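You operate a simulated robot arm through the tools that you are given. There is no shell and no other tool. Be economical: measure what you need, move in short steps, check, and stop when the job is done.

The job below is to be done with a simulated two-armed robot. You get a single attempt, and the scene is never put back.

JOB
Carry the tumbler off on the blue tray, two-handed, then clean the table.
Fine: the brown tumbler rides to the sink side place; crumbs by the orange brush, smear by the yellow cloth, both go back. Set down upright: lined brown tumbler. What is to be rubbed or washed off counts as gone when no trace of it is left.

It is judged by the outcome, as a careful person would: the job done as asked, and still so three seconds after it is handed in. It fails if anything else is knocked over, pushed out of place, dropped, spilled or broken. Flat cloth is picked up by pressing the open fingertips on it (5 to 10 N) and closing them slowly along it; thin cloth reads only 2 to 8 mm in the jaws.

ROBOT AND FRAMES
Two 7-joint arms with two-finger parallel grippers on one trunk, on a base that drives. Base frame: it is fixed to the floor where the robot stands at the start and does not move with it; the origin is under the middle of the robot, x ahead of it, y to its left, z up; the surface under the hand at the start is at about z = 0.92. Readings come in m, degrees, newtons and seconds.
The left shoulder is at the start at [0.06, 0.143, 0.926], the right one opposite. With the tool pointing down near the work surface each hand reaches from about 0.26 to 0.7 m from the robot's upright axis, wherever it stands, measured 20 degrees to its own side. Places, roughly: lined brown tumbler [0.25, 2.5, 0.75]; orange brush (10x4x6 cm) [0.7, 0.4, 0.9]; sink side place at the bar [0.5, -0.3, 0.9]; table crumbs [0, 2.2, 0.7]; table smear [0, 2.2, 0.7]; top of the blue tray [0.1, 2.2, 0.7]; yellow cloth (9x7x3 cm) [0.6, 0.4, 0.9]. Payload 1.57 kg a hand.
Tool frame (each hand has its own): the origin (TCP) lies between the finger pads and is the grasp point; the fingertips stand 0.03 m ahead of it; z points along the fingers, y is the line along which they close. The gripper opens to 0.11 m. The fingers are 0.024 m wide and 0.012 m thick; the gripper's body (0.048 by 0.112 m) begins 0.078 m behind the TCP.
Orientation is told as [roll, pitch, yaw] about the base's x, y, z axes, in that order, counted from this pose: with the fingers straight down and closing along the base's y, the tool's x points along the base's -x, its y along +y and its z along -z.

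CONTROLS
- The arms move only by the tool step_arm. It takes "left_increments", "right_increments" or both (then of equal length, played together; a hand with none holds still); each is a list that holds one entry, the list of rows, each a list of 7 numbers: the shift along the tool's x, y, z in m, then the turn, a rotation vector about the tool's x, y, z in degrees, then the gripper command, from -1 (shut) to 1 (fully open), values between in proportion. In form: [[[x, y, z, rx, ry, rz, claw], ...]]. A call has 1 to 10 rows; each row shifts and turns the commanded pose from where the row before left it, along the tool's axes as they then stand. Rows are played at 5 a second. More than 0.05 m and 8.6 degrees between two rows, or a gripper value outside its range, and nothing of the call is played. A pose out of reach is approached as far as the arm can. The call stops where the force on the tool passes 40 N (or 10 N more than at its start, if that is more) or the arm is blocked; 0.2 s more then pass. Each finger travels about 0.045 m/s and halts on what it meets, pressing with about 32 N; the grip force reading is that of the motor and also rises with nothing between the fingers. The clock runs only during rows and for 0.2 s after the last one: add rows that do not move to give the fingers time. The reply holds the time, the measured pose of the TCP, the force on the tool along the base axes, the opening and the grip force, in the units named above and with some noise, with the torque about the TCP (base axes, N m) and any sound that the robot's microphone picked up.
- Cameras (640 x 400 px; columns grow to the right, rows downward): "scene" is now at [0.0312, -0.0137, 1.5267]; the picture's right is [-0.03, -1.00, 0.00], its down [-0.79, 0.02, -0.62] and it looks along [0.62, -0.02, -0.79] (base axes); focal length 274 px, centre (320, 200). "left" rides on the left gripper at [0.07, -0.016, -0.141] in its tool frame; the picture's right is [0.23, 0.97, 0.00], its down [-0.86, 0.20, -0.48] and it looks along [-0.47, 0.11, 0.88] (tool axes); focal length 222 px, centre (320, 200). "right" rides on the right gripper at [0.07, 0.016, -0.141] in its tool frame; the picture's right is [-0.23, 0.97, 0.00], its down [-0.85, -0.20, -0.48] and it looks along [-0.47, -0.11, 0.88] (tool axes); focal length 222 px, centre (320, 200). There is no depth. A picture from a camera that has moved, and an enlarged one, comes with that camera's place and axes in the base frame and with its lens. The place of the scene camera against the robot may be out by one fixed shift of up to 0.025 m in any direction.
- get_image(camera): a new picture of that camera. It takes no simulated time.
- raise_lower(by): slides the trunk up (or, below 0, down) by that many m; the arms and the scene camera ride with it, the base frame stays. It gives what a move gives, with no picture.
- drive_base(legs): drives the robot by 1 to 6 legs, each [ahead, left, turn to the left] in m, m and degrees, along the robot's own axes; the way and the turn of a leg run together, so that a leg with both is an arc; at most 1.5 m and 180 degrees a leg. The arms and the cameras ride along, it lands a little off, and it stops where it bumps. It gives what a move gives.
- pan_tilt(pan, tilt): turns the head with the scene camera to pan (to the left, within 86 degrees either way) and tilt (down, from -29 to 69), counted from straight ahead of the robot. It gives what a move gives.
- enlarge(camera, box): a new picture of the part [left, top, right, bottom] of that camera's present view, enlarged. It takes no simulated time.
- finish_job(): hands the job in; it is judged then, once.

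Go step by step. Nothing tells you exact positions but the pictures and the camera data: compare them with the known pose of the tool, close in by small moves and look again before you grip or let go. The budget is 120 turns and 88 pictures, counting those below and the enlarged ones. Unless the task says otherwise, let go and move clear before handing in, and close with one line.

The tools are called after "Request:" as a command line: name --argument value ..., lists and objects as JSON in quotes. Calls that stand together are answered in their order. step_arm: Moves the arms, as the interface text tells. Its arguments: {"type":"object","properties":{"left_increments":{"type":"array"},"right_increments":{"type":"array"}},"required":[]} The other tools are called the same way: raise_lower (by) slides the trunk up or down; drive_base (legs) drives the base; pan_tilt (pan, tilt) turns the head that bears the scene camera; get_image (camera) takes a picture; enlarge (camera, box) takes an enlarged picture of a part of a camera's view; finish_job () hands the job in.

At the start:

```text
clock: 0.0
left_tool_pos: [0.3892, 0.341, 0.9992]
left_ee_rot: [0.0, 0.0, 0.0]
left_ft_force: [-0.7, 1.0, -0.3]
left_wrist_torque: [0.03, -0.03, 0.02]
left_finger_gap: 0.1099
left_grasp_force: 0.1
right_tool_pos: [0.4538, -0.0791, 1.0002]
right_ee_rot: [-0.1, -0.1, 0.0]
right_ft_force: [-0.3, -0.1, 0.0]
right_wrist_torque: [-0.02, -0.02, 0.0]
right_finger_gap: 0.1102
right_grasp_force: 0.1
trunk travel left (down, up): [-0.525, 0.065]
robot x, y, heading: [0.0032, -0.0012, -0.0]
head pan, tilt: [-1.7, 51.9]
```

scene: 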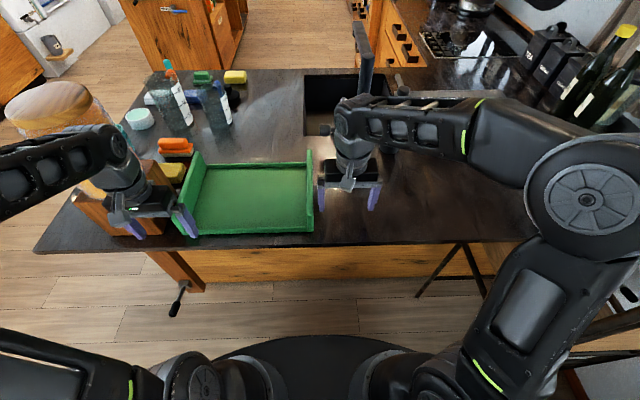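
right: 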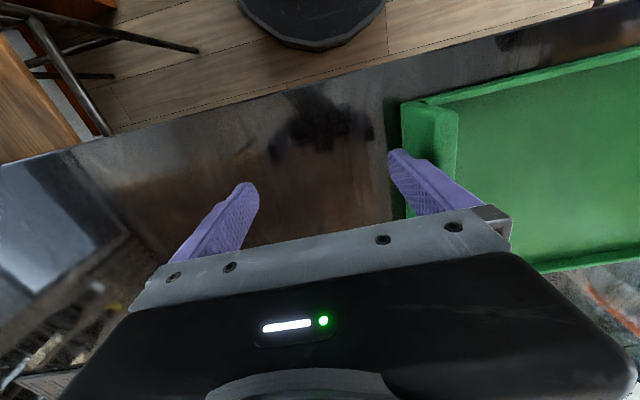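
left: 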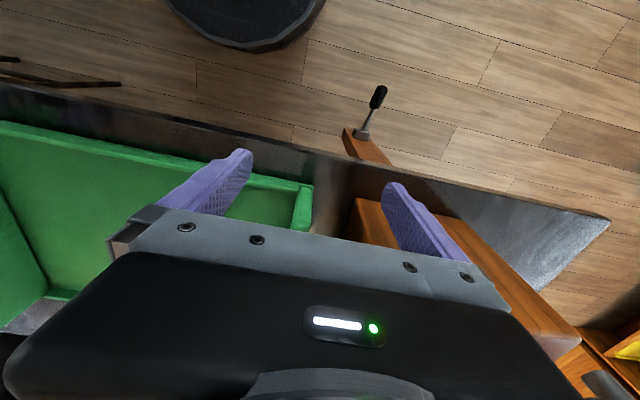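

I see the bar in front with a green tray, the orange brush and yellow cloth to the left by a wooden block; the table lies about 2.2 m to my left. I'll turn the head to look at it and enlarge the brush area first.

Request:
enlarge --camera "scene" --box '[60, 50, 340, 250]'

Request:
pan_tilt --pan 80 --tilt 25

Request:
get_image --camera "scene"

```text
2.00 times, centred on (200, 150) of scene
camera zoom: at [0.0312, -0.0137, 1.5267], right [-0.03, -1.0, 0.0], down [-0.79, 0.02, -0.62], along [0.62, -0.02, -0.79], focal length 549 px, centre (560, 300)
```

zoom: 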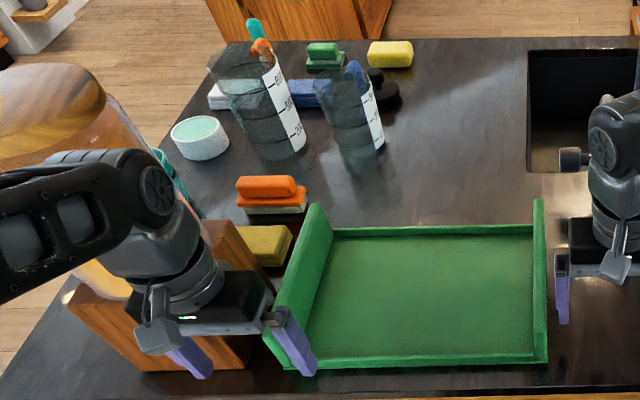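

```text
clock: 1.6
left_tool_pos: [0.389, 0.3416, 0.9997]
left_ee_rot: [0.0, 0.0, 0.0]
left_ft_force: [-1.0, -0.2, -1.4]
left_wrist_torque: [0.0, 0.01, -0.02]
left_finger_gap: 0.1102
left_grasp_force: 0.1
right_tool_pos: [0.4543, -0.0813, 1.0002]
right_ee_rot: [0.1, -0.1, 0.0]
right_ft_force: [0.2, 1.2, 0.7]
right_wrist_torque: [0.02, 0.0, 0.0]
right_finger_gap: 0.1099
right_grasp_force: 0.0
trunk travel left (down, up): [-0.525, 0.065]
robot x, y, heading: [-0.0005, -0.0012, 0.3]
head pan, tilt: [80.0, 25.0]
```

```text
83 pictures are left
camera scene: at [-0.0279, 0.0793, 1.5667], right [0.98, -0.17, 0.0], down [-0.07, -0.42, -0.91], along [0.16, 0.89, -0.42], focal length 274 px, centre (320, 200)
```

scene: 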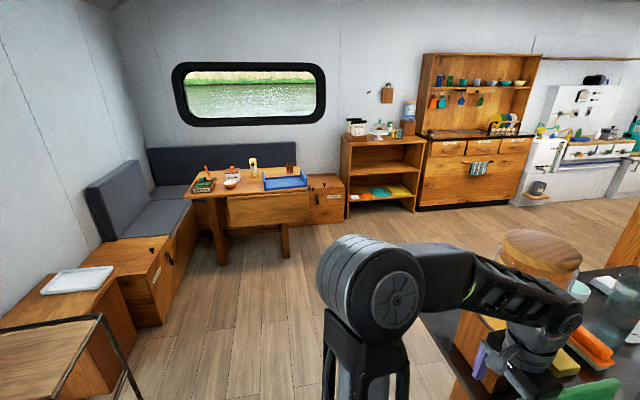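

The table is across the room to the left, with the blue tray on it and a brown tumbler behind. I'll enlarge the table.

Request:
enlarge --camera "scene" --box '[180, 140, 360, 252]'

```text
3.56 times, centred on (270, 196) of scene
camera zoom: at [-0.0279, 0.0793, 1.5667], right [0.98, -0.17, 0.0], down [-0.07, -0.42, -0.91], along [0.16, 0.89, -0.42], focal length 976 px, centre (498, 214)
```

zoom: 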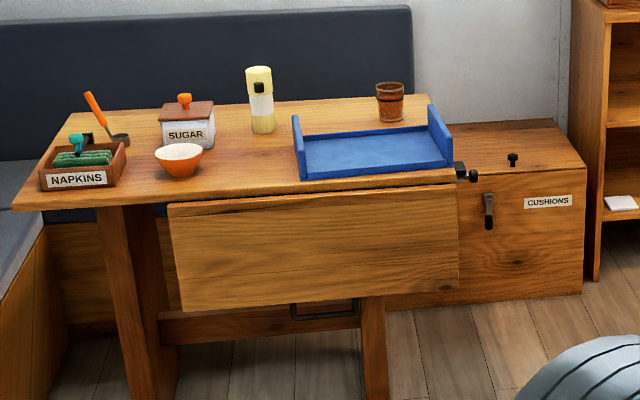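

The blue tray stands at roughly x −0.12..0.22, y 2.17..2.45 with the tumbler right behind it. I raise the trunk, back off from the bar and take a look at the sink side place on the way.

Request:
raise_lower --by 0.06

Request:
drive_base --legs '[[-0.35, 0, 0]]'

Request:
pan_tilt --pan -15 --tilt 40

Request:
get_image --camera "scene"

```text
clock: 2.5
left_tool_pos: [0.3886, 0.3415, 1.059]
left_ee_rot: [-0.1, 0.0, 0.0]
left_ft_force: [0.1, -0.3, 0.5]
left_wrist_torque: [-0.02, -0.01, -0.02]
left_finger_gap: 0.11
left_grasp_force: 0.1
right_tool_pos: [0.4539, -0.0804, 1.0612]
right_ee_rot: [0.0, 0.1, 0.0]
right_ft_force: [0.7, -0.3, -0.7]
right_wrist_torque: [0.03, -0.02, 0.0]
right_finger_gap: 0.1103
right_grasp_force: 0.0
trunk travel left (down, up): [-0.585, 0.005]
robot x, y, heading: [-0.0024, -0.0015, -0.3]
head pan, tilt: [80.0, 25.0]
```

```text
clock: 4.8
left_tool_pos: [0.0394, 0.3417, 1.0605]
left_ee_rot: [0.0, 0.0, 0.0]
left_ft_force: [-0.2, -0.3, -1.1]
left_wrist_torque: [-0.01, -0.02, 0.0]
left_finger_gap: 0.1101
left_grasp_force: 0.1
right_tool_pos: [0.1046, -0.0797, 1.06]
right_ee_rot: [0.0, -0.1, -0.1]
right_ft_force: [-1.1, -0.2, -0.3]
right_wrist_torque: [0.04, -0.04, -0.02]
right_finger_gap: 0.11
right_grasp_force: 0.1
trunk travel left (down, up): [-0.585, 0.005]
robot x, y, heading: [-0.3493, -0.0015, 0.1]
head pan, tilt: [80.0, 25.0]
```

```text
clock: 6.5
left_tool_pos: [0.0406, 0.3406, 1.0595]
left_ee_rot: [0.0, 0.0, -0.1]
left_ft_force: [-0.3, -0.4, 0.7]
left_wrist_torque: [-0.02, -0.03, 0.03]
left_finger_gap: 0.1099
left_grasp_force: 0.1
right_tool_pos: [0.1049, -0.0806, 1.0612]
right_ee_rot: [0.0, 0.0, -0.1]
right_ft_force: [0.5, -0.6, -0.8]
right_wrist_torque: [-0.01, 0.0, 0.03]
right_finger_gap: 0.11
right_grasp_force: 0.1
trunk travel left (down, up): [-0.585, 0.005]
robot x, y, heading: [-0.3463, -0.0009, -0.3]
head pan, tilt: [-15.0, 40.0]
```

```text
81 pictures are left
camera scene: at [-0.3107, -0.0332, 1.6034], right [-0.26, -0.97, 0.0], down [-0.62, 0.17, -0.77], along [0.74, -0.2, -0.64], focal length 274 px, centre (320, 200)
```

scene: 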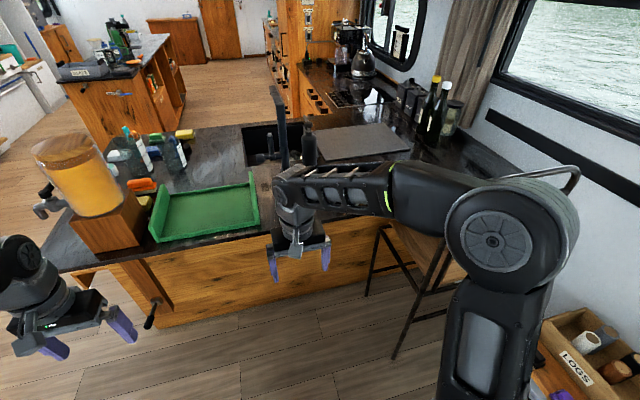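

A grey mat lies past the tap on the right of the sink; I enlarge to see whether any marked sink side place is visible.

Request:
enlarge --camera "scene" --box '[110, 90, 430, 290]'

```text
2.00 times, centred on (270, 190) of scene
camera zoom: at [-0.3107, -0.0332, 1.6034], right [-0.26, -0.97, 0.0], down [-0.62, 0.17, -0.77], along [0.74, -0.2, -0.64], focal length 549 px, centre (420, 220)
```

zoom: 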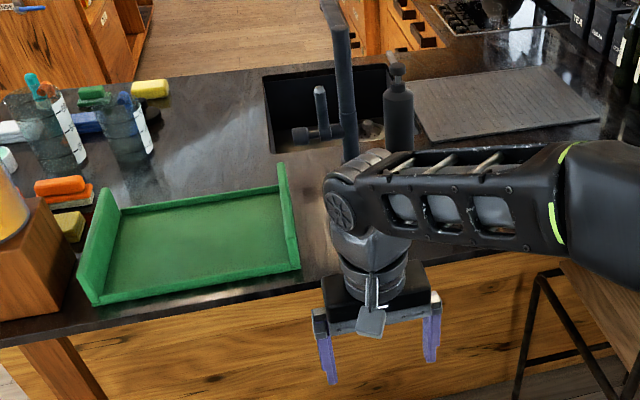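

The free counter right of the green tray, before the sink and mat, is the sink side place. Now I drive to the table.

Request:
drive_base --legs '[[0, 0, 90], [1.1, 0, 0], [0.3, -0.35, 0]]'

Request:
pan_tilt --pan 0 --tilt 45

Request:
get_image --camera "scene"

```text
clock: 18.3
left_tool_pos: [-0.3597, 1.7845, 1.0601]
left_ee_rot: [0.0, 0.0, 90.6]
left_ft_force: [0.2, -1.0, 0.3]
left_wrist_torque: [0.0, 0.02, 0.0]
left_finger_gap: 0.1099
left_grasp_force: 0.1
right_tool_pos: [0.0616, 1.8536, 1.0607]
right_ee_rot: [0.0, 0.0, 90.6]
right_ft_force: [-1.0, -1.0, 0.5]
right_wrist_torque: [0.03, 0.01, 0.0]
right_finger_gap: 0.11
right_grasp_force: 0.1
trunk travel left (down, up): [-0.585, 0.005]
robot x, y, heading: [-0.015, 1.3996, 90.7]
head pan, tilt: [-15.0, 40.0]
```

```text
clock: 19.1
left_tool_pos: [-0.3609, 1.7851, 1.0597]
left_ee_rot: [0.0, -0.1, 90.6]
left_ft_force: [0.5, -0.4, -0.6]
left_wrist_torque: [-0.03, 0.03, 0.0]
left_finger_gap: 0.11
left_grasp_force: 0.0
right_tool_pos: [0.0616, 1.8539, 1.0599]
right_ee_rot: [0.0, 0.1, 90.6]
right_ft_force: [-0.3, 0.1, -0.5]
right_wrist_torque: [-0.02, -0.02, -0.01]
right_finger_gap: 0.11
right_grasp_force: 0.0
trunk travel left (down, up): [-0.585, 0.005]
robot x, y, heading: [-0.0129, 1.3967, 90.5]
head pan, tilt: [0.0, 45.0]
```

```text
79 pictures are left
camera scene: at [-0.0292, 1.4391, 1.5962], right [1.0, 0.01, 0.0], down [0.01, -0.71, -0.71], along [-0.01, 0.71, -0.71], focal length 274 px, centre (320, 200)
```

scene: 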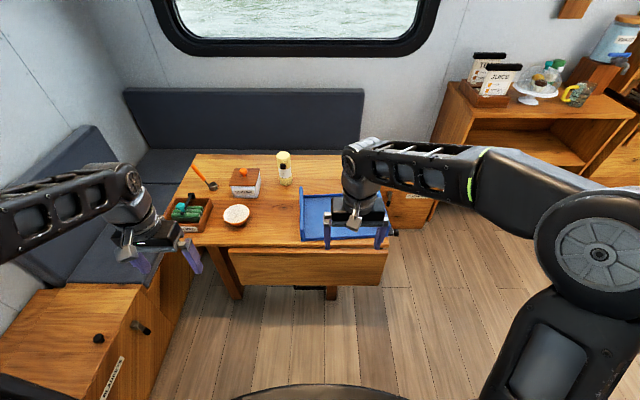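

The right arm hides the tray. I'll drive a bit right and closer, then swing the hands aside to look with the camera.

Request:
drive_base --legs '[[0.3, -0.07, 0]]'

Request:
step_arm --right_increments '[[[0.04, -0.04, 0, 0, 0, 0, 1], [0.04, -0.04, 0, 0, 0, 0, 1], [0.04, -0.04, 0, 0, 0, 0, 1], [0.03, -0.04, 0, 0, 0, 0, 1], [0, -0.04, 0, 0, 0, 0, 1], [0, -0.04, 0, 0, 0, 0, 1]]]'

Request:
get_image --camera "scene"

```text
clock: 21.2
left_tool_pos: [-0.2947, 2.0852, 1.06]
left_ee_rot: [0.0, -0.1, 90.7]
left_ft_force: [0.4, 0.0, -0.4]
left_wrist_torque: [0.01, 0.04, 0.01]
left_finger_gap: 0.11
left_grasp_force: 0.0
right_tool_pos: [0.1268, 2.1569, 1.0591]
right_ee_rot: [0.0, 0.1, 90.8]
right_ft_force: [0.5, 0.5, -0.4]
right_wrist_torque: [-0.02, -0.03, 0.0]
right_finger_gap: 0.1099
right_grasp_force: 0.1
trunk travel left (down, up): [-0.585, 0.005]
robot x, y, heading: [0.0497, 1.6958, 90.8]
head pan, tilt: [0.0, 45.0]
```

```text
refused: row 1 steps farther than a row can; nothing moved
```

```text
78 pictures are left
camera scene: at [0.0369, 1.7422, 1.5961], right [1.0, 0.01, 0.0], down [0.01, -0.71, -0.71], along [-0.01, 0.71, -0.71], focal length 274 px, centre (320, 200)
```

scene: 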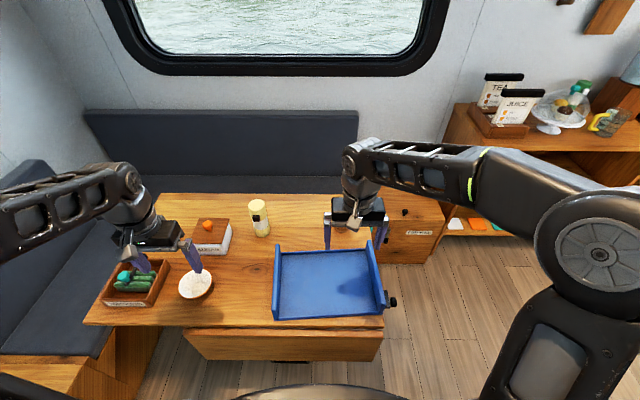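

Tray is clear now; I swing the right hand to the right and take a closer look at the tray, tumbler and table.

Request:
step_arm --right_increments '[[[0.0, -0.045, 0, 0, 0, 0, 1], [0.0, -0.045, 0, 0, 0, 0, 1], [0.0, -0.045, 0, 0, 0, 0, 1], [0.045, 0, 0, 0, 0, 0, 1], [0.045, 0, 0, 0, 0, 0, 1], [0, -0.045, 0, 0, 0, 0, 1], [0, -0.045, 0, 0, 0, 0, 1]]]' --left_increments '[[[0.0, 0.045, 0, 0, 0, 0, 1], [0.0, 0.045, 0, 0, 0, 0, 1], [0.045, 0, 0, 0, 0, 0, 1], [0.045, 0, 0, 0, 0, 0, 1], [0, 0, 0, 0, 0, 0, 1], [0, 0, 0, 0, 0, 0, 1], [0, 0, 0, 0, 0, 0, 1]]]'

Request:
enlarge --camera "scene" --box '[70, 180, 420, 370]'

Request:
enlarge --camera "scene" --box '[230, 190, 430, 330]'

```text
clock: 22.8
left_tool_pos: [-0.3832, 1.9929, 1.0597]
left_ee_rot: [0.0, 0.0, 90.7]
left_ft_force: [0.5, 0.5, 0.3]
left_wrist_torque: [-0.01, -0.01, -0.03]
left_finger_gap: 0.1099
left_grasp_force: 0.0
right_tool_pos: [0.3519, 2.0697, 1.0602]
right_ee_rot: [0.1, 0.0, 90.7]
right_ft_force: [-0.1, -0.2, -0.2]
right_wrist_torque: [0.02, 0.03, 0.01]
right_finger_gap: 0.11
right_grasp_force: 0.0
trunk travel left (down, up): [-0.585, 0.005]
robot x, y, heading: [0.048, 1.6991, 90.9]
head pan, tilt: [0.0, 45.0]
```

```text
1.83 times, centred on (245, 275) of scene
camera zoom: at [0.0373, 1.7409, 1.5961], right [1.0, 0.01, 0.0], down [0.01, -0.71, -0.71], along [-0.01, 0.71, -0.71], focal length 502 px, centre (457, 63)
```

zoom: 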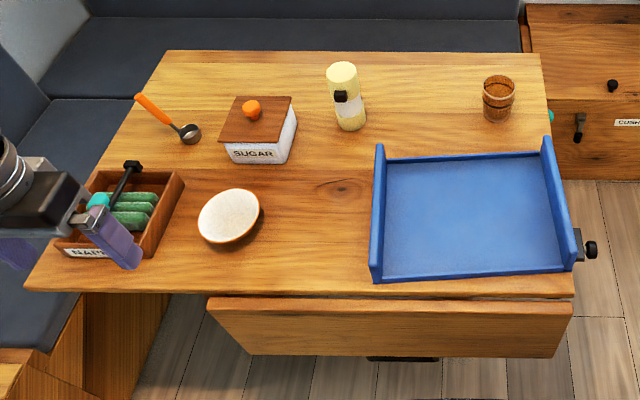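

```text
2.86 times, centred on (330, 260) of scene
camera zoom: at [0.0373, 1.7409, 1.5961], right [1.0, 0.01, 0.0], down [0.01, -0.71, -0.71], along [-0.01, 0.71, -0.71], focal length 784 px, centre (291, 29)
```

zoom: 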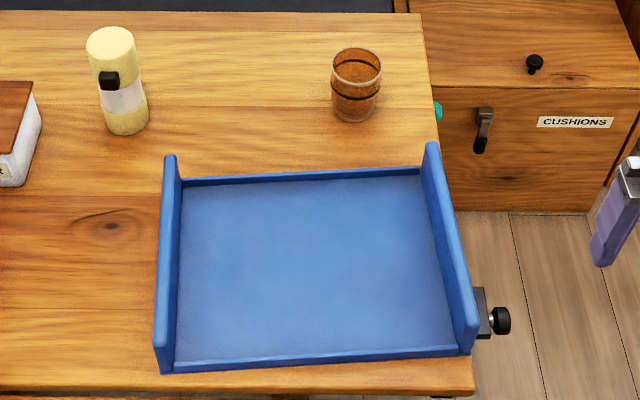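

The crumbs and smear must be under the tray; the tumbler (≈7 cm rim, 10 cm tall) stands near [0.12, 2.47]. I creep ahead, lower the trunk and bring the right hand over the tumbler.

Request:
drive_base --legs '[[0.08, 0, 0]]'

Request:
step_arm --left_increments '[[[0.045, 0, 0, 0, 0, 0, 1], [0.045, 0, 0, 0, 0, 0, 1]]]'

Request:
raise_lower --by -0.15

```text
clock: 23.9
left_tool_pos: [-0.385, 2.0732, 1.059]
left_ee_rot: [0.0, 0.1, 90.8]
left_ft_force: [-0.6, 0.0, 0.2]
left_wrist_torque: [-0.04, 0.01, -0.01]
left_finger_gap: 0.1103
left_grasp_force: 0.0
right_tool_pos: [0.3498, 2.1499, 1.0616]
right_ee_rot: [0.0, 0.0, 90.8]
right_ft_force: [0.4, -0.4, -0.8]
right_wrist_torque: [-0.06, 0.0, 0.02]
right_finger_gap: 0.1099
right_grasp_force: 0.1
trunk travel left (down, up): [-0.585, 0.005]
robot x, y, heading: [0.0476, 1.7837, 90.8]
head pan, tilt: [0.0, 45.0]
```

```text
clock: 24.4
left_tool_pos: [-0.384, 1.9818, 1.0599]
left_ee_rot: [0.0, -0.1, 90.7]
left_ft_force: [0.2, -0.6, -0.6]
left_wrist_torque: [0.06, -0.02, 0.0]
left_finger_gap: 0.1102
left_grasp_force: 0.1
right_tool_pos: [0.3506, 2.147, 1.0598]
right_ee_rot: [0.0, -0.1, 90.7]
right_ft_force: [0.4, -0.7, -0.2]
right_wrist_torque: [0.02, -0.01, 0.01]
right_finger_gap: 0.11
right_grasp_force: 0.0
trunk travel left (down, up): [-0.585, 0.005]
robot x, y, heading: [0.0461, 1.7796, 90.7]
head pan, tilt: [0.0, 45.0]
```

```text
clock: 26.2
left_tool_pos: [-0.3835, 1.9826, 0.9094]
left_ee_rot: [0.0, 0.1, 90.8]
left_ft_force: [-0.4, -0.4, -0.5]
left_wrist_torque: [0.0, -0.03, 0.02]
left_finger_gap: 0.11
left_grasp_force: 0.0
right_tool_pos: [0.3504, 2.149, 0.9115]
right_ee_rot: [-0.1, -0.1, 90.8]
right_ft_force: [0.4, 0.4, -0.6]
right_wrist_torque: [-0.01, 0.0, -0.05]
right_finger_gap: 0.1099
right_grasp_force: 0.1
trunk travel left (down, up): [-0.435, 0.155]
robot x, y, heading: [0.0495, 1.7795, 90.6]
head pan, tilt: [0.0, 45.0]
```

Bring the right hand over the tumbler at safe height, and look with the right camera.

Request:
step_arm --right_increments '[[[-0.036, 0.033, 0, 0, 0, 0, 1], [-0.036, 0.033, 0, 0, 0, 0, 1], [-0.036, 0.033, 0, 0, 0, 0, 1], [-0.036, 0.033, 0, 0, 0, 0, 1], [-0.036, 0.033, 0, 0, 0, 0, 1], [-0.036, 0.033, 0, 0, 0, 0, 1], [-0.036, 0.033, 0, 0, 0, 0, 1], [0, 0, 0, 0, 0, 0, 1]]]'

Request:
get_image --camera "right"

Request:
get_image --camera "scene"

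```text
clock: 28.0
left_tool_pos: [-0.3837, 1.9841, 0.9102]
left_ee_rot: [0.0, 0.1, 90.8]
left_ft_force: [0.2, -0.5, -0.6]
left_wrist_torque: [-0.04, -0.04, -0.01]
left_finger_gap: 0.11
left_grasp_force: 0.1
right_tool_pos: [0.1144, 2.3978, 0.9122]
right_ee_rot: [0.0, -0.1, 90.8]
right_ft_force: [0.5, 0.1, 0.4]
right_wrist_torque: [-0.02, 0.05, 0.05]
right_finger_gap: 0.1102
right_grasp_force: 0.1
trunk travel left (down, up): [-0.435, 0.155]
robot x, y, heading: [0.0507, 1.7791, 90.8]
head pan, tilt: [0.0, 45.0]
```

```text
75 pictures are left
camera right: at [0.0996, 2.3276, 1.0524], right [-0.98, 0.21, 0.0], down [0.19, 0.86, 0.48], along [0.1, 0.47, -0.88], focal length 222 px, centre (320, 200)
```

right: 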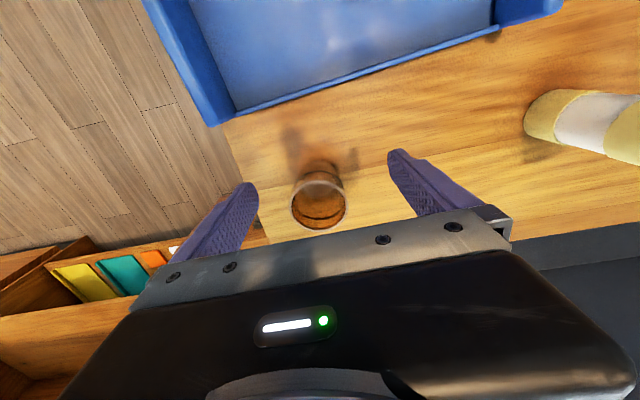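

```text
74 pictures are left
camera scene: at [0.0357, 1.8203, 1.4462], right [1.0, 0.01, 0.0], down [0.01, -0.71, -0.71], along [-0.01, 0.71, -0.71], focal length 274 px, centre (320, 200)
```

scene: 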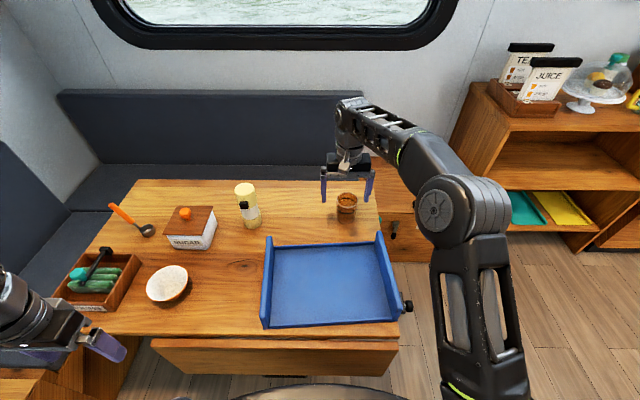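

The tumbler sits at about [0.129, 2.46]. I align the right hand above it and descend to z≈0.775.

Request:
step_arm --right_increments '[[[-0.031, -0.007, 0, 0, 0, 0, 1], [-0.031, -0.0075, 0, 0, 0, 0, 1], [0, 0, 0.035, 0, 0, 0, 1], [0, 0, 0, 0, 0, 0, 1]]]'

Request:
get_image --camera "right"

```text
clock: 29.0
left_tool_pos: [-0.3835, 1.9823, 0.9101]
left_ee_rot: [0.0, 0.1, 90.8]
left_ft_force: [-0.6, 0.6, -0.5]
left_wrist_torque: [-0.01, 0.02, 0.01]
left_finger_gap: 0.1098
left_grasp_force: 0.1
right_tool_pos: [0.1172, 2.4103, 0.8754]
right_ee_rot: [0.0, -0.1, 90.8]
right_ft_force: [0.4, 0.6, 0.0]
right_wrist_torque: [0.01, -0.02, 0.01]
right_finger_gap: 0.1098
right_grasp_force: 0.0
right hand out of reach, approached as far as the arm can: row 1, 2
trunk travel left (down, up): [-0.435, 0.155]
robot x, y, heading: [0.0573, 1.7819, 90.6]
head pan, tilt: [0.0, 45.0]
```

```text
73 pictures are left
camera right: at [0.1022, 2.3382, 1.0168], right [-0.98, 0.21, 0.0], down [0.19, 0.86, 0.48], along [0.1, 0.47, -0.88], focal length 222 px, centre (320, 200)
```

right: 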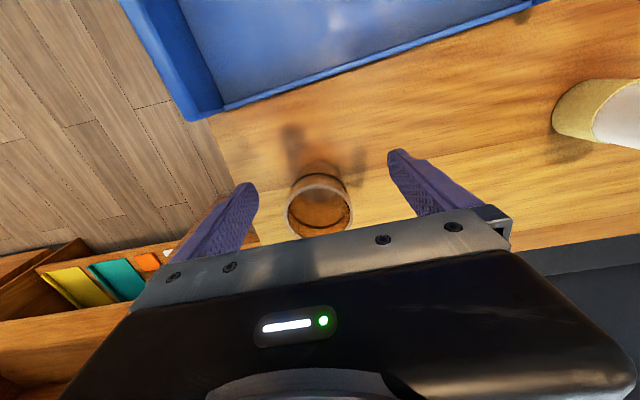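

The tumbler is just out of reach, so I creep the base 6 cm further (the hanging leaf is above the base disc).

Request:
drive_base --legs '[[0.06, 0, 0]]'

```text
clock: 30.0
left_tool_pos: [-0.384, 2.0444, 0.911]
left_ee_rot: [-0.1, 0.1, 90.8]
left_ft_force: [0.5, 0.0, -0.5]
left_wrist_torque: [-0.02, 0.01, 0.01]
left_finger_gap: 0.1097
left_grasp_force: 0.1
right_tool_pos: [0.1157, 2.4685, 0.8756]
right_ee_rot: [0.0, 0.1, 90.9]
right_ft_force: [0.0, 0.0, 0.3]
right_wrist_torque: [-0.04, -0.02, -0.02]
right_finger_gap: 0.11
right_grasp_force: 0.1
trunk travel left (down, up): [-0.435, 0.155]
robot x, y, heading: [0.0493, 1.8427, 90.8]
head pan, tilt: [0.0, 45.0]
```

No bump. I fine-align over the tumbler and look.

Request:
step_arm --right_increments '[[[0.008, -0.012, 0, 0, 0, 0, 1], [0, 0, 0, 0, 0, 0, 1]]]'

Request:
get_image --camera "right"

```text
clock: 30.6
left_tool_pos: [-0.3843, 2.0432, 0.909]
left_ee_rot: [0.0, 0.0, 90.8]
left_ft_force: [0.0, 0.6, 0.0]
left_wrist_torque: [-0.04, -0.01, -0.01]
left_finger_gap: 0.11
left_grasp_force: 0.1
right_tool_pos: [0.1288, 2.4606, 0.8774]
right_ee_rot: [0.0, 0.1, 90.9]
right_ft_force: [-0.6, 0.1, -0.8]
right_wrist_torque: [-0.01, -0.04, 0.0]
right_finger_gap: 0.1099
right_grasp_force: 0.2
trunk travel left (down, up): [-0.435, 0.155]
robot x, y, heading: [0.0488, 1.8412, 91.1]
head pan, tilt: [0.0, 45.0]
```

```text
72 pictures are left
camera right: at [0.1137, 2.3904, 1.0172], right [-0.98, 0.21, 0.0], down [0.19, 0.86, 0.48], along [0.1, 0.47, -0.88], focal length 222 px, centre (320, 200)
```

right: 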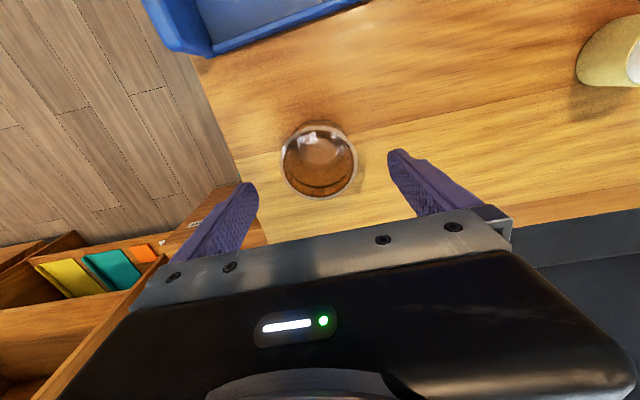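

Aligned. Descend and close.

Request:
step_arm --right_increments '[[[0, 0, 0.035, 0, 0, 0, 1], [0, 0, 0.035, 0, 0, 0, 1], [0, 0, 0.03, 0, 0, 0, 1], [0, 0, 0, 0, 0, 0, 1], [0, 0, 0, 0, 0, 0, 0.3], [0, 0, 0, 0, 0, 0, 0.15], [0, 0, 0, 0, 0, 0, 0.0], [0, 0, 0, 0, 0, 0, -0.1], [0, 0, 0, 0, 0, 0, -0.2]]]'

Request:
get_image --camera "right"

```text
clock: 32.6
left_tool_pos: [-0.3842, 2.0422, 0.9111]
left_ee_rot: [0.0, 0.0, 90.8]
left_ft_force: [0.3, 0.5, 0.7]
left_wrist_torque: [-0.02, 0.0, 0.03]
left_finger_gap: 0.1102
left_grasp_force: 0.1
right_tool_pos: [0.1275, 2.461, 0.7762]
right_ee_rot: [0.0, 0.1, 90.8]
right_ft_force: [0.3, -0.3, 0.6]
right_wrist_torque: [0.01, 0.05, -0.01]
right_finger_gap: 0.0689
right_grasp_force: 31.6
trunk travel left (down, up): [-0.435, 0.155]
robot x, y, heading: [0.0483, 1.8417, 90.7]
head pan, tilt: [0.0, 45.0]
```

```text
71 pictures are left
camera right: at [0.113, 2.3906, 0.9172], right [-0.98, 0.21, 0.0], down [0.19, 0.86, 0.48], along [0.1, 0.47, -0.88], focal length 222 px, centre (320, 200)
```

right: 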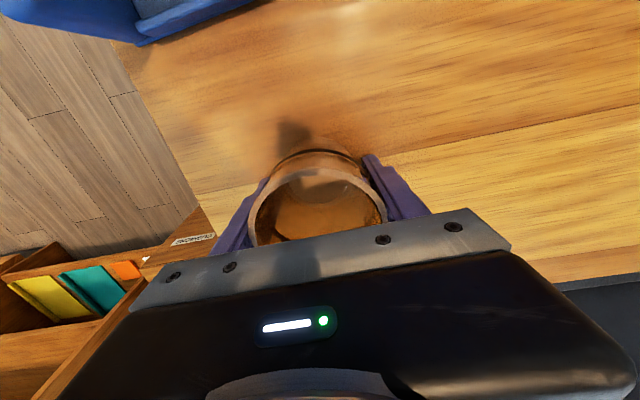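

Tumbler held. Lift, carry over the tray's middle (≈[0.06, 2.22]) and look before lowering.

Request:
step_arm --right_increments '[[[0, 0, -0.03, 0, 0, 0, -0.2], [0, 0, -0.04, 0, 0, 0, -0.2], [0.035, 0.01, 0, 0, 0, 0, -0.2], [0.035, 0.01, 0, 0, 0, 0, -0.2], [0.035, 0.01, 0, 0, 0, 0, -0.2], [0.035, 0.01, 0, 0, 0, 0, -0.2], [0.035, 0.01, 0, 0, 0, 0, -0.2], [0.035, 0.01, 0, 0, 0, 0, -0.2], [0.03, 0.005, 0, 0, 0, 0, -0.2], [0, 0, 0, 0, 0, 0, -0.2]]]'

Request:
get_image --camera "right"

Request:
get_image --camera "scene"

```text
clock: 34.8
left_tool_pos: [-0.3854, 2.0433, 0.9101]
left_ee_rot: [-0.1, 0.0, 90.8]
left_ft_force: [0.0, 0.5, 0.3]
left_wrist_torque: [0.0, 0.0, 0.01]
left_finger_gap: 0.11
left_grasp_force: 0.1
right_tool_pos: [0.0657, 2.2196, 0.8455]
right_ee_rot: [-0.1, 0.0, 90.8]
right_ft_force: [0.2, 0.1, -1.3]
right_wrist_torque: [0.01, -0.01, 0.0]
right_finger_gap: 0.069
right_grasp_force: 32.6
trunk travel left (down, up): [-0.435, 0.155]
robot x, y, heading: [0.0493, 1.8445, 90.8]
head pan, tilt: [0.0, 45.0]
```

```text
70 pictures are left
camera right: at [0.0513, 2.1481, 0.9861], right [-0.98, 0.21, 0.0], down [0.19, 0.86, 0.48], along [0.1, 0.47, -0.88], focal length 222 px, centre (320, 200)
```

right: 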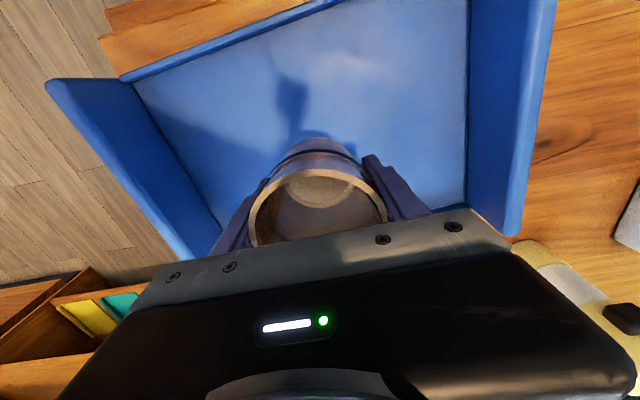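

```text
69 pictures are left
camera scene: at [0.0347, 1.8808, 1.4461], right [1.0, 0.01, 0.0], down [0.01, -0.71, -0.71], along [-0.01, 0.71, -0.71], focal length 274 px, centre (320, 200)
```

scene: 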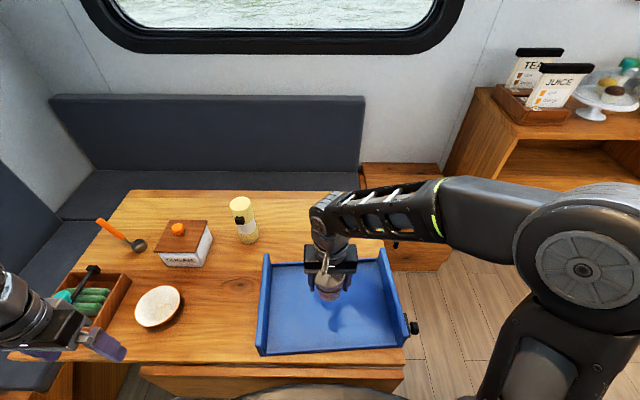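

The tumbler hangs over the tray's middle. I lower it gently until it touches, watching the force.

Request:
step_arm --right_increments '[[[0, 0, 0.03, 0, 0, 0, -0.2], [0, 0, 0.018, 0, 0, 0, -0.2], [0, 0, 0.003, 0, 0, 0, -0.2], [0, 0, 0.002, 0, 0, 0, -0.2], [0, 0, 0, 0, 0, 0, -0.2]]]'

```text
clock: 36.0
left_tool_pos: [-0.3843, 2.0444, 0.9085]
left_ee_rot: [0.0, -0.1, 90.8]
left_ft_force: [-0.1, -0.7, -0.5]
left_wrist_torque: [-0.01, -0.01, 0.01]
left_finger_gap: 0.11
left_grasp_force: 0.1
right_tool_pos: [0.0665, 2.2204, 0.7915]
right_ee_rot: [-0.1, 0.0, 90.7]
right_ft_force: [0.4, 0.6, -3.4]
right_wrist_torque: [0.05, -0.02, -0.01]
right_finger_gap: 0.0686
right_grasp_force: 32.0
trunk travel left (down, up): [-0.435, 0.155]
robot x, y, heading: [0.0469, 1.8387, 90.6]
head pan, tilt: [0.0, 45.0]
```

Request:
step_arm --right_increments '[[[0, 0, 0.002, 0, 0, 0, -0.2], [0, 0, 0.002, 0, 0, 0, -0.2], [0, 0, 0, 0, 0, 0, -0.2]]]'

Request:
get_image --camera "right"

```text
clock: 36.8
left_tool_pos: [-0.3842, 2.0424, 0.91]
left_ee_rot: [0.0, 0.0, 90.7]
left_ft_force: [-0.4, 1.2, 0.7]
left_wrist_torque: [-0.02, 0.0, -0.03]
left_finger_gap: 0.11
left_grasp_force: 0.0
right_tool_pos: [0.0659, 2.2218, 0.7891]
right_ee_rot: [0.0, -0.1, 90.8]
right_ft_force: [0.3, -0.3, -2.2]
right_wrist_torque: [-0.01, 0.03, 0.0]
right_finger_gap: 0.069
right_grasp_force: 31.8
trunk travel left (down, up): [-0.435, 0.155]
robot x, y, heading: [0.0491, 1.8422, 90.9]
head pan, tilt: [0.0, 45.0]
```

```text
68 pictures are left
camera right: at [0.0518, 2.1498, 0.9295], right [-0.98, 0.21, 0.0], down [0.19, 0.86, 0.48], along [0.1, 0.47, -0.88], focal length 222 px, centre (320, 200)
```

right: 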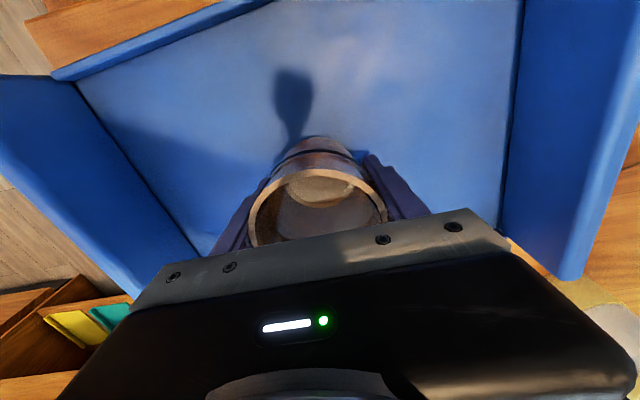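

Request:
step_arm --right_increments '[[[0, 0, 0.002, 0, 0, 0, -0.2], [0, 0, 0.002, 0, 0, 0, -0.2], [0, 0, 0, 0, 0, 0, -0.2]]]'

```text
clock: 37.6
left_tool_pos: [-0.3844, 2.0429, 0.9108]
left_ee_rot: [0.0, -0.1, 90.7]
left_ft_force: [-0.6, -0.6, 0.2]
left_wrist_torque: [0.01, -0.01, -0.01]
left_finger_gap: 0.11
left_grasp_force: 0.1
right_tool_pos: [0.0663, 2.219, 0.7844]
right_ee_rot: [0.0, 0.0, 90.8]
right_ft_force: [0.4, 0.1, -2.1]
right_wrist_torque: [0.0, 0.05, 0.01]
right_finger_gap: 0.069
right_grasp_force: 32.2
trunk travel left (down, up): [-0.435, 0.155]
robot x, y, heading: [0.0516, 1.8369, 90.9]
head pan, tilt: [0.0, 45.0]
```

Request:
step_arm --right_increments '[[[0, 0, 0.0015, 0, 0, 0, -0.2], [0, 0, 0.0015, 0, 0, 0, -0.2], [0, 0, 0, 0, 0, 0, -0.2]]]'

```text
clock: 38.4
left_tool_pos: [-0.3843, 2.0429, 0.9106]
left_ee_rot: [0.0, 0.0, 90.8]
left_ft_force: [0.1, 0.4, 0.0]
left_wrist_torque: [-0.02, 0.02, 0.01]
left_finger_gap: 0.11
left_grasp_force: 0.0
right_tool_pos: [0.0664, 2.2195, 0.7816]
right_ee_rot: [0.0, 0.1, 90.8]
right_ft_force: [-0.8, -0.4, -1.6]
right_wrist_torque: [-0.01, -0.01, 0.0]
right_finger_gap: 0.0688
right_grasp_force: 31.4
trunk travel left (down, up): [-0.435, 0.155]
robot x, y, heading: [0.0461, 1.8394, 90.8]
head pan, tilt: [0.0, 45.0]
```

Still hanging; a bit lower.

Request:
step_arm --right_increments '[[[0, 0, 0.0015, 0, 0, 0, -0.2], [0, 0, 0.0015, 0, 0, 0, -0.2], [0, 0, 0, 0, 0, 0, -0.2]]]'

```text
clock: 39.2
left_tool_pos: [-0.3831, 2.0426, 0.9093]
left_ee_rot: [0.0, -0.1, 90.9]
left_ft_force: [-0.8, 1.1, 0.2]
left_wrist_torque: [-0.02, -0.01, 0.01]
left_finger_gap: 0.11
left_grasp_force: 0.0
right_tool_pos: [0.0673, 2.2202, 0.7794]
right_ee_rot: [0.1, -0.1, 90.7]
right_ft_force: [4.6, -0.3, 22.9]
right_wrist_torque: [-0.04, 0.15, 0.12]
right_finger_gap: 0.0691
right_grasp_force: 31.7
trunk travel left (down, up): [-0.435, 0.155]
robot x, y, heading: [0.0509, 1.8389, 90.6]
head pan, tilt: [0.0, 45.0]
```

Contact (23 N). I back off 1 mm, open slowly and rise straight up.

Request:
step_arm --right_increments '[[[0, 0, -0.001, 0, 0, 0, -0.2], [0, 0, 0, 0, 0, 0, 0.3], [0, 0, 0, 0, 0, 0, 0.5], [0, 0, 0, 0, 0, 0, 0.7], [0, 0, 0, 0, 0, 0, 0.9], [0, 0, 0, 0, 0, 0, 0.9], [0, 0, -0.04, 0, 0, 0, 0.9], [0, 0, -0.04, 0, 0, 0, 0.9], [0, 0, -0.04, 0, 0, 0, 0.9], [0, 0, 0, 0, 0, 0, 0.9]]]'

Request:
get_image --camera "right"

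```text
clock: 41.4
left_tool_pos: [-0.3843, 2.0429, 0.9111]
left_ee_rot: [0.0, 0.1, 90.8]
left_ft_force: [0.4, -0.3, 0.4]
left_wrist_torque: [-0.02, -0.01, -0.03]
left_finger_gap: 0.1099
left_grasp_force: 0.1
right_tool_pos: [0.067, 2.2195, 0.9013]
right_ee_rot: [-0.1, -0.1, 90.9]
right_ft_force: [0.5, -0.4, -0.1]
right_wrist_torque: [0.0, 0.04, 0.02]
right_finger_gap: 0.1046
right_grasp_force: 0.1
trunk travel left (down, up): [-0.435, 0.155]
robot x, y, heading: [0.0488, 1.8419, 90.7]
head pan, tilt: [0.0, 45.0]
```

```text
67 pictures are left
camera right: at [0.0514, 2.1499, 1.0422], right [-0.98, 0.21, 0.0], down [0.19, 0.86, 0.48], along [0.1, 0.47, -0.88], focal length 222 px, centre (320, 200)
```

right: 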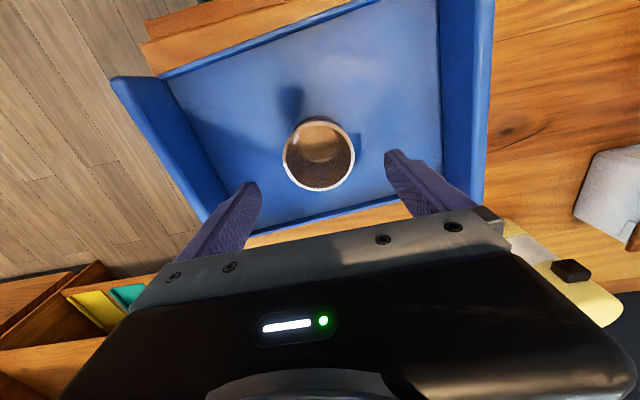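

Tumbler stands upright mid-tray. I take the end walls to be centred near x≈−0.108 (left) and x≈0.234 (right), tray turned about 4°; both hands go above them with smaller openings.

Request:
step_arm --right_increments '[[[0, -0.042, 0, 0, 0, -0.7, 0.9], [0, -0.042, 0, 0, 0, -1, 0.5], [0, -0.042, 0, 0, 0, -1, 0.3], [-0.023, -0.041, 0, 0, 0, -1, 0.1], [0, 0, 0, 0, 0, 0, 0.1], [0, 0, 0, 0, 0, 0, 0.1], [0, 0, 0, 0, 0, 0, 0.1], [0, 0, 0, 0, 0, 0, 0.1]]]' --left_increments '[[[-0.0246, -0.0395, 0, 0, 0, 0, 1], [-0.0246, -0.0395, 0, 0, 0, 0, 0.8], [-0.0246, -0.0395, 0, 0, 0, 0, 0.6], [-0.0246, -0.0395, 0, 0, 0, 0, 0.3], [-0.0246, -0.0395, 0, 0, 0, 0, 0.1], [-0.0246, -0.0395, 0, 0, 0, 0, 0.1], [-0.0246, -0.0395, 0, 0, 0, 0, 0.1], [0, 0, 0, 0, 0, -3.7, 0.1]]]'

Request:
get_image --camera "right"

Request:
get_image --camera "left"

```text
clock: 43.2
left_tool_pos: [-0.1091, 2.2193, 0.9104]
left_ee_rot: [0.0, 0.0, 94.6]
left_ft_force: [0.5, 0.1, 0.5]
left_wrist_torque: [0.01, -0.02, 0.0]
left_finger_gap: 0.0606
left_grasp_force: 0.1
right_tool_pos: [0.2332, 2.2494, 0.8998]
right_ee_rot: [0.0, 0.1, 94.5]
right_ft_force: [0.7, -0.8, -0.9]
right_wrist_torque: [0.01, 0.02, -0.03]
right_finger_gap: 0.0604
right_grasp_force: 0.1
trunk travel left (down, up): [-0.435, 0.155]
robot x, y, heading: [0.047, 1.8413, 90.6]
head pan, tilt: [0.0, 45.0]
```

```text
66 pictures are left
camera right: at [0.2215, 2.1776, 1.0412], right [-0.99, 0.15, 0.0], down [0.13, 0.87, 0.48], along [0.07, 0.47, -0.88], focal length 222 px, centre (320, 200)
```

right: 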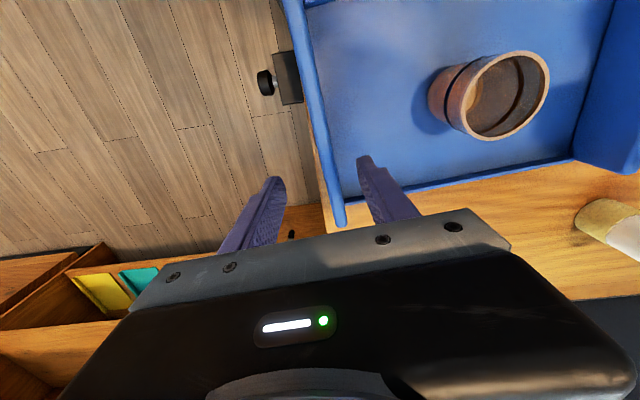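

```text
65 pictures are left
camera left: at [-0.0879, 2.1501, 1.0521], right [-0.95, -0.3, 0.0], down [-0.27, 0.84, 0.48], along [-0.15, 0.46, -0.88], focal length 222 px, centre (320, 200)
```

left: 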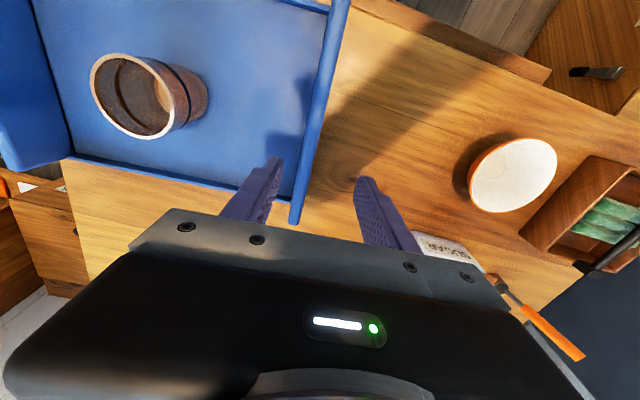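

Wall lines refined: left wall x≈−0.098 at y 2.207, right x≈0.227 at y 2.237. Correct and descend part way, then check.

Request:
step_arm --right_increments '[[[0.0115, 0.007, 0, 0, 0, 0, 0.1], [0, 0, 0.035, 0, 0, 0, 0.1], [0, 0, 0.03, 0, 0, 0, 0.1], [0, 0, 0, 0, 0, 0, 0.1]]]' --left_increments '[[[0.0128, -0.01, 0, 0, 0, 0, 0.1], [0, 0, 0.04, 0, 0, 0, 0.1], [0, 0, 0.035, 0, 0, 0, 0.1], [0, 0, 0, 0, 0, 0, 0.1]]]'

Request:
get_image --camera "right"

Request:
get_image --camera "left"

```text
clock: 44.2
left_tool_pos: [-0.0988, 2.2069, 0.8337]
left_ee_rot: [0.0, 0.0, 94.5]
left_ft_force: [0.0, -0.1, -0.5]
left_wrist_torque: [0.02, 0.02, 0.0]
left_finger_gap: 0.0604
left_grasp_force: 0.0
right_tool_pos: [0.2266, 2.2372, 0.8348]
right_ee_rot: [0.0, 0.0, 94.6]
right_ft_force: [0.0, -0.1, -0.1]
right_wrist_torque: [0.01, 0.0, 0.01]
right_finger_gap: 0.0606
right_grasp_force: 0.0
trunk travel left (down, up): [-0.435, 0.155]
robot x, y, heading: [0.0495, 1.8385, 90.8]
head pan, tilt: [0.0, 45.0]
```

```text
64 pictures are left
camera right: at [0.2163, 2.1656, 0.9758], right [-0.99, 0.15, 0.0], down [0.13, 0.87, 0.48], along [0.07, 0.47, -0.88], focal length 222 px, centre (320, 200)
```

right: 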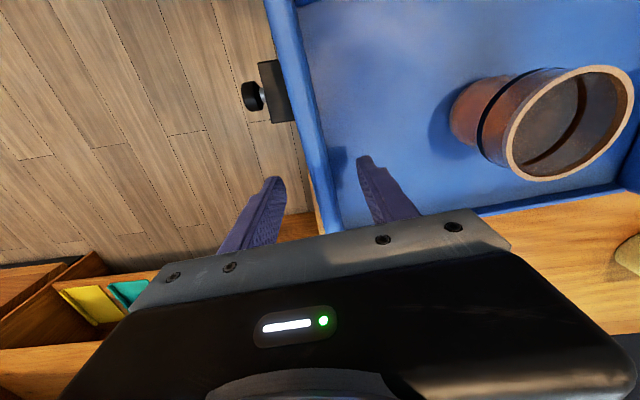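

```text
63 pictures are left
camera left: at [-0.0773, 2.138, 0.9767], right [-0.95, -0.3, 0.0], down [-0.27, 0.84, 0.48], along [-0.14, 0.46, -0.88], focal length 222 px, centre (320, 200)
```

left: 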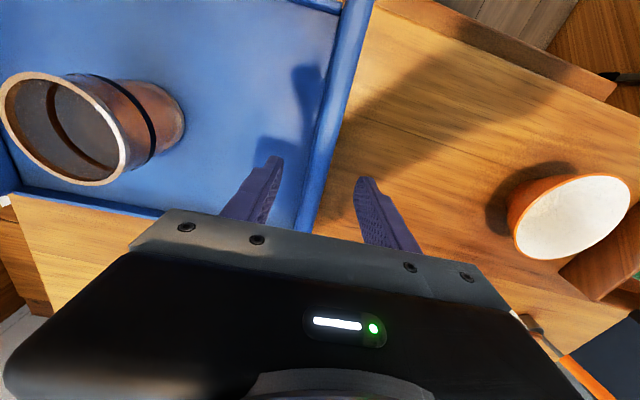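

Both straddle the walls. Descend 7 cm and close both hands together.

Request:
step_arm --right_increments '[[[0, 0, 0.03, 0, 0, 0, 0.1], [0, 0, 0.03, 0, 0, 0, 0.1], [0, 0, 0.012, 0, 0, 0, 0.1], [0, 0, 0, 0, 0, 0, 0.1], [0, 0, 0, 0, 0, 0, -0.3], [0, 0, 0, 0, 0, 0, -0.6], [0, 0, 0, 0, 0, 0, -1], [0, 0, 0, 0, 0, 0, -1], [0, 0, 0, 0, 0, 0, -1]]]' --left_increments '[[[0, 0, 0.03, 0, 0, 0, 0.1], [0, 0, 0.03, 0, 0, 0, 0.1], [0, 0, 0.011, 0, 0, 0, 0.1], [0, 0, 0, 0, 0, 0, 0.1], [0, 0, 0, 0, 0, 0, -0.3], [0, 0, 0, 0, 0, 0, -0.6], [0, 0, 0, 0, 0, 0, -1], [0, 0, 0, 0, 0, 0, -1], [0, 0, 0, 0, 0, 0, -1]]]'

Request:
get_image --camera "scene"

```text
clock: 44.9
left_tool_pos: [-0.0972, 2.2064, 0.7749]
left_ee_rot: [0.1, -0.2, 94.4]
left_ft_force: [-1.2, -5.7, 14.3]
left_wrist_torque: [-0.22, -0.46, -0.06]
left_finger_gap: 0.0594
left_grasp_force: 0.1
right_tool_pos: [0.2264, 2.2345, 0.775]
right_ee_rot: [0.0, -0.1, 94.6]
right_ft_force: [1.5, -4.8, 13.6]
right_wrist_torque: [-0.31, 0.49, 0.07]
right_finger_gap: 0.0603
right_grasp_force: 0.1
trunk travel left (down, up): [-0.435, 0.155]
robot x, y, heading: [0.051, 1.8399, 91.0]
head pan, tilt: [0.0, 45.0]
stopped in row 3 (right hand): the force on the tool passed its limit at 46 N (the readings are from after the stop); the commanded pose is now the measured one
```

```text
62 pictures are left
camera scene: at [0.0349, 1.878, 1.4469], right [1.0, 0.01, 0.0], down [0.01, -0.71, -0.71], along [-0.01, 0.71, -0.71], focal length 274 px, centre (320, 200)
```

scene: 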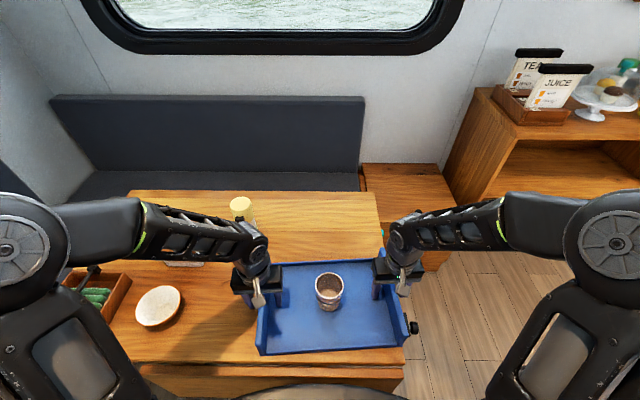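

Both inner fingertips touched the tray floor, so the tabletop is really near z 0.74. I raise 4 mm and close both hands.

Request:
step_arm --right_increments '[[[0, 0, -0.004, 0, 0, 0, 0.1], [0, 0, 0, 0, 0, 0, -0.3], [0, 0, 0, 0, 0, 0, -0.5], [0, 0, 0, 0, 0, 0, -0.7], [0, 0, 0, 0, 0, 0, -1], [0, 0, 0, 0, 0, 0, -1], [0, 0, 0, 0, 0, 0, -1]]]' --left_increments '[[[0, 0, -0.004, 0, 0, 0, 0.1], [0, 0, 0, 0, 0, 0, -0.3], [0, 0, 0, 0, 0, 0, -0.5], [0, 0, 0, 0, 0, 0, -0.7], [0, 0, 0, 0, 0, 0, -1], [0, 0, 0, 0, 0, 0, -1], [0, 0, 0, 0, 0, 0, -1]]]'

Request:
get_image --camera "right"

```text
clock: 46.5
left_tool_pos: [-0.0969, 2.2071, 0.7768]
left_ee_rot: [-0.1, 0.0, 94.4]
left_ft_force: [15.5, 0.4, 0.2]
left_wrist_torque: [0.07, 1.1, -0.15]
left_finger_gap: 0.0157
left_grasp_force: 31.2
right_tool_pos: [0.2251, 2.238, 0.7776]
right_ee_rot: [0.1, -0.1, 94.5]
right_ft_force: [-15.5, -0.3, 0.0]
right_wrist_torque: [-0.09, -0.98, -0.42]
right_finger_gap: 0.0156
right_grasp_force: 31.6
trunk travel left (down, up): [-0.435, 0.155]
robot x, y, heading: [0.0485, 1.8383, 90.9]
head pan, tilt: [0.0, 45.0]
```

```text
61 pictures are left
camera right: at [0.2149, 2.1659, 0.9176], right [-0.99, 0.15, 0.0], down [0.13, 0.87, 0.48], along [0.07, 0.47, -0.88], focal length 222 px, centre (320, 200)
```

right: 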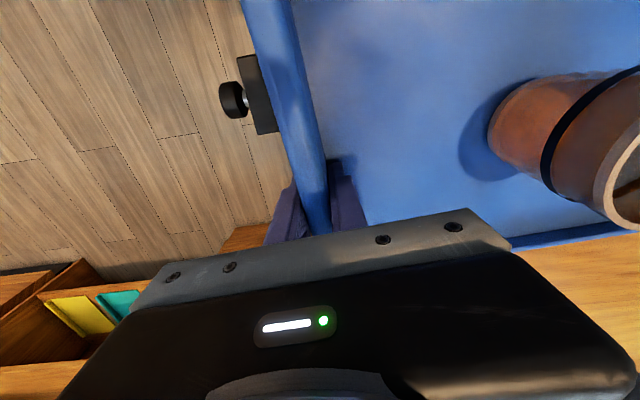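

Both walls are gripped (15.7 mm). I relax the inner strain and lift with the trunk a little.

Request:
step_arm --right_increments '[[[0, 0.001, 0, 0, 0, 0, -1], [0, 0, 0, 0, 0, 0, -1]]]' --left_increments '[[[0, -0.001, 0, 0, 0, 0, -1], [0, 0, 0, 0, 0, 0, -1]]]'

Request:
raise_lower --by 0.04

Request:
get_image --camera "scene"

```text
clock: 47.1
left_tool_pos: [-0.0978, 2.208, 0.7786]
left_ee_rot: [0.0, -0.1, 94.5]
left_ft_force: [7.5, 0.0, 5.5]
left_wrist_torque: [0.31, 0.03, -0.4]
left_finger_gap: 0.0158
left_grasp_force: 31.5
right_tool_pos: [0.2244, 2.2376, 0.7777]
right_ee_rot: [0.0, -0.2, 94.5]
right_ft_force: [-8.4, 1.3, -1.2]
right_wrist_torque: [0.31, -0.42, -0.26]
right_finger_gap: 0.0158
right_grasp_force: 31.0
trunk travel left (down, up): [-0.435, 0.155]
robot x, y, heading: [0.0491, 1.8411, 90.9]
head pan, tilt: [0.0, 45.0]
```

```text
clock: 47.9
left_tool_pos: [-0.0988, 2.2073, 0.8159]
left_ee_rot: [0.0, 0.0, 94.5]
left_ft_force: [5.8, -1.1, 0.0]
left_wrist_torque: [0.33, -0.13, -0.24]
left_finger_gap: 0.0159
left_grasp_force: 31.8
right_tool_pos: [0.2253, 2.2369, 0.8174]
right_ee_rot: [0.0, 0.0, 94.5]
right_ft_force: [-5.3, 0.5, -5.2]
right_wrist_torque: [-0.22, -0.61, -0.23]
right_finger_gap: 0.0157
right_grasp_force: 31.3
trunk travel left (down, up): [-0.475, 0.115]
robot x, y, heading: [0.0495, 1.8389, 91.0]
head pan, tilt: [0.0, 45.0]
```

```text
60 pictures are left
camera scene: at [0.0348, 1.8812, 1.4861], right [1.0, 0.01, 0.0], down [0.01, -0.71, -0.71], along [-0.01, 0.71, -0.71], focal length 274 px, centre (320, 200)
```

scene: 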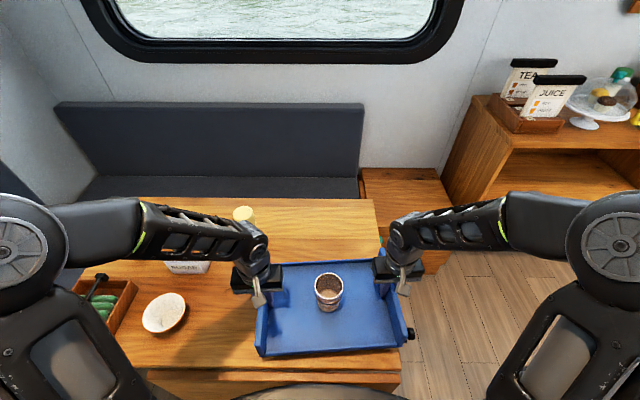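

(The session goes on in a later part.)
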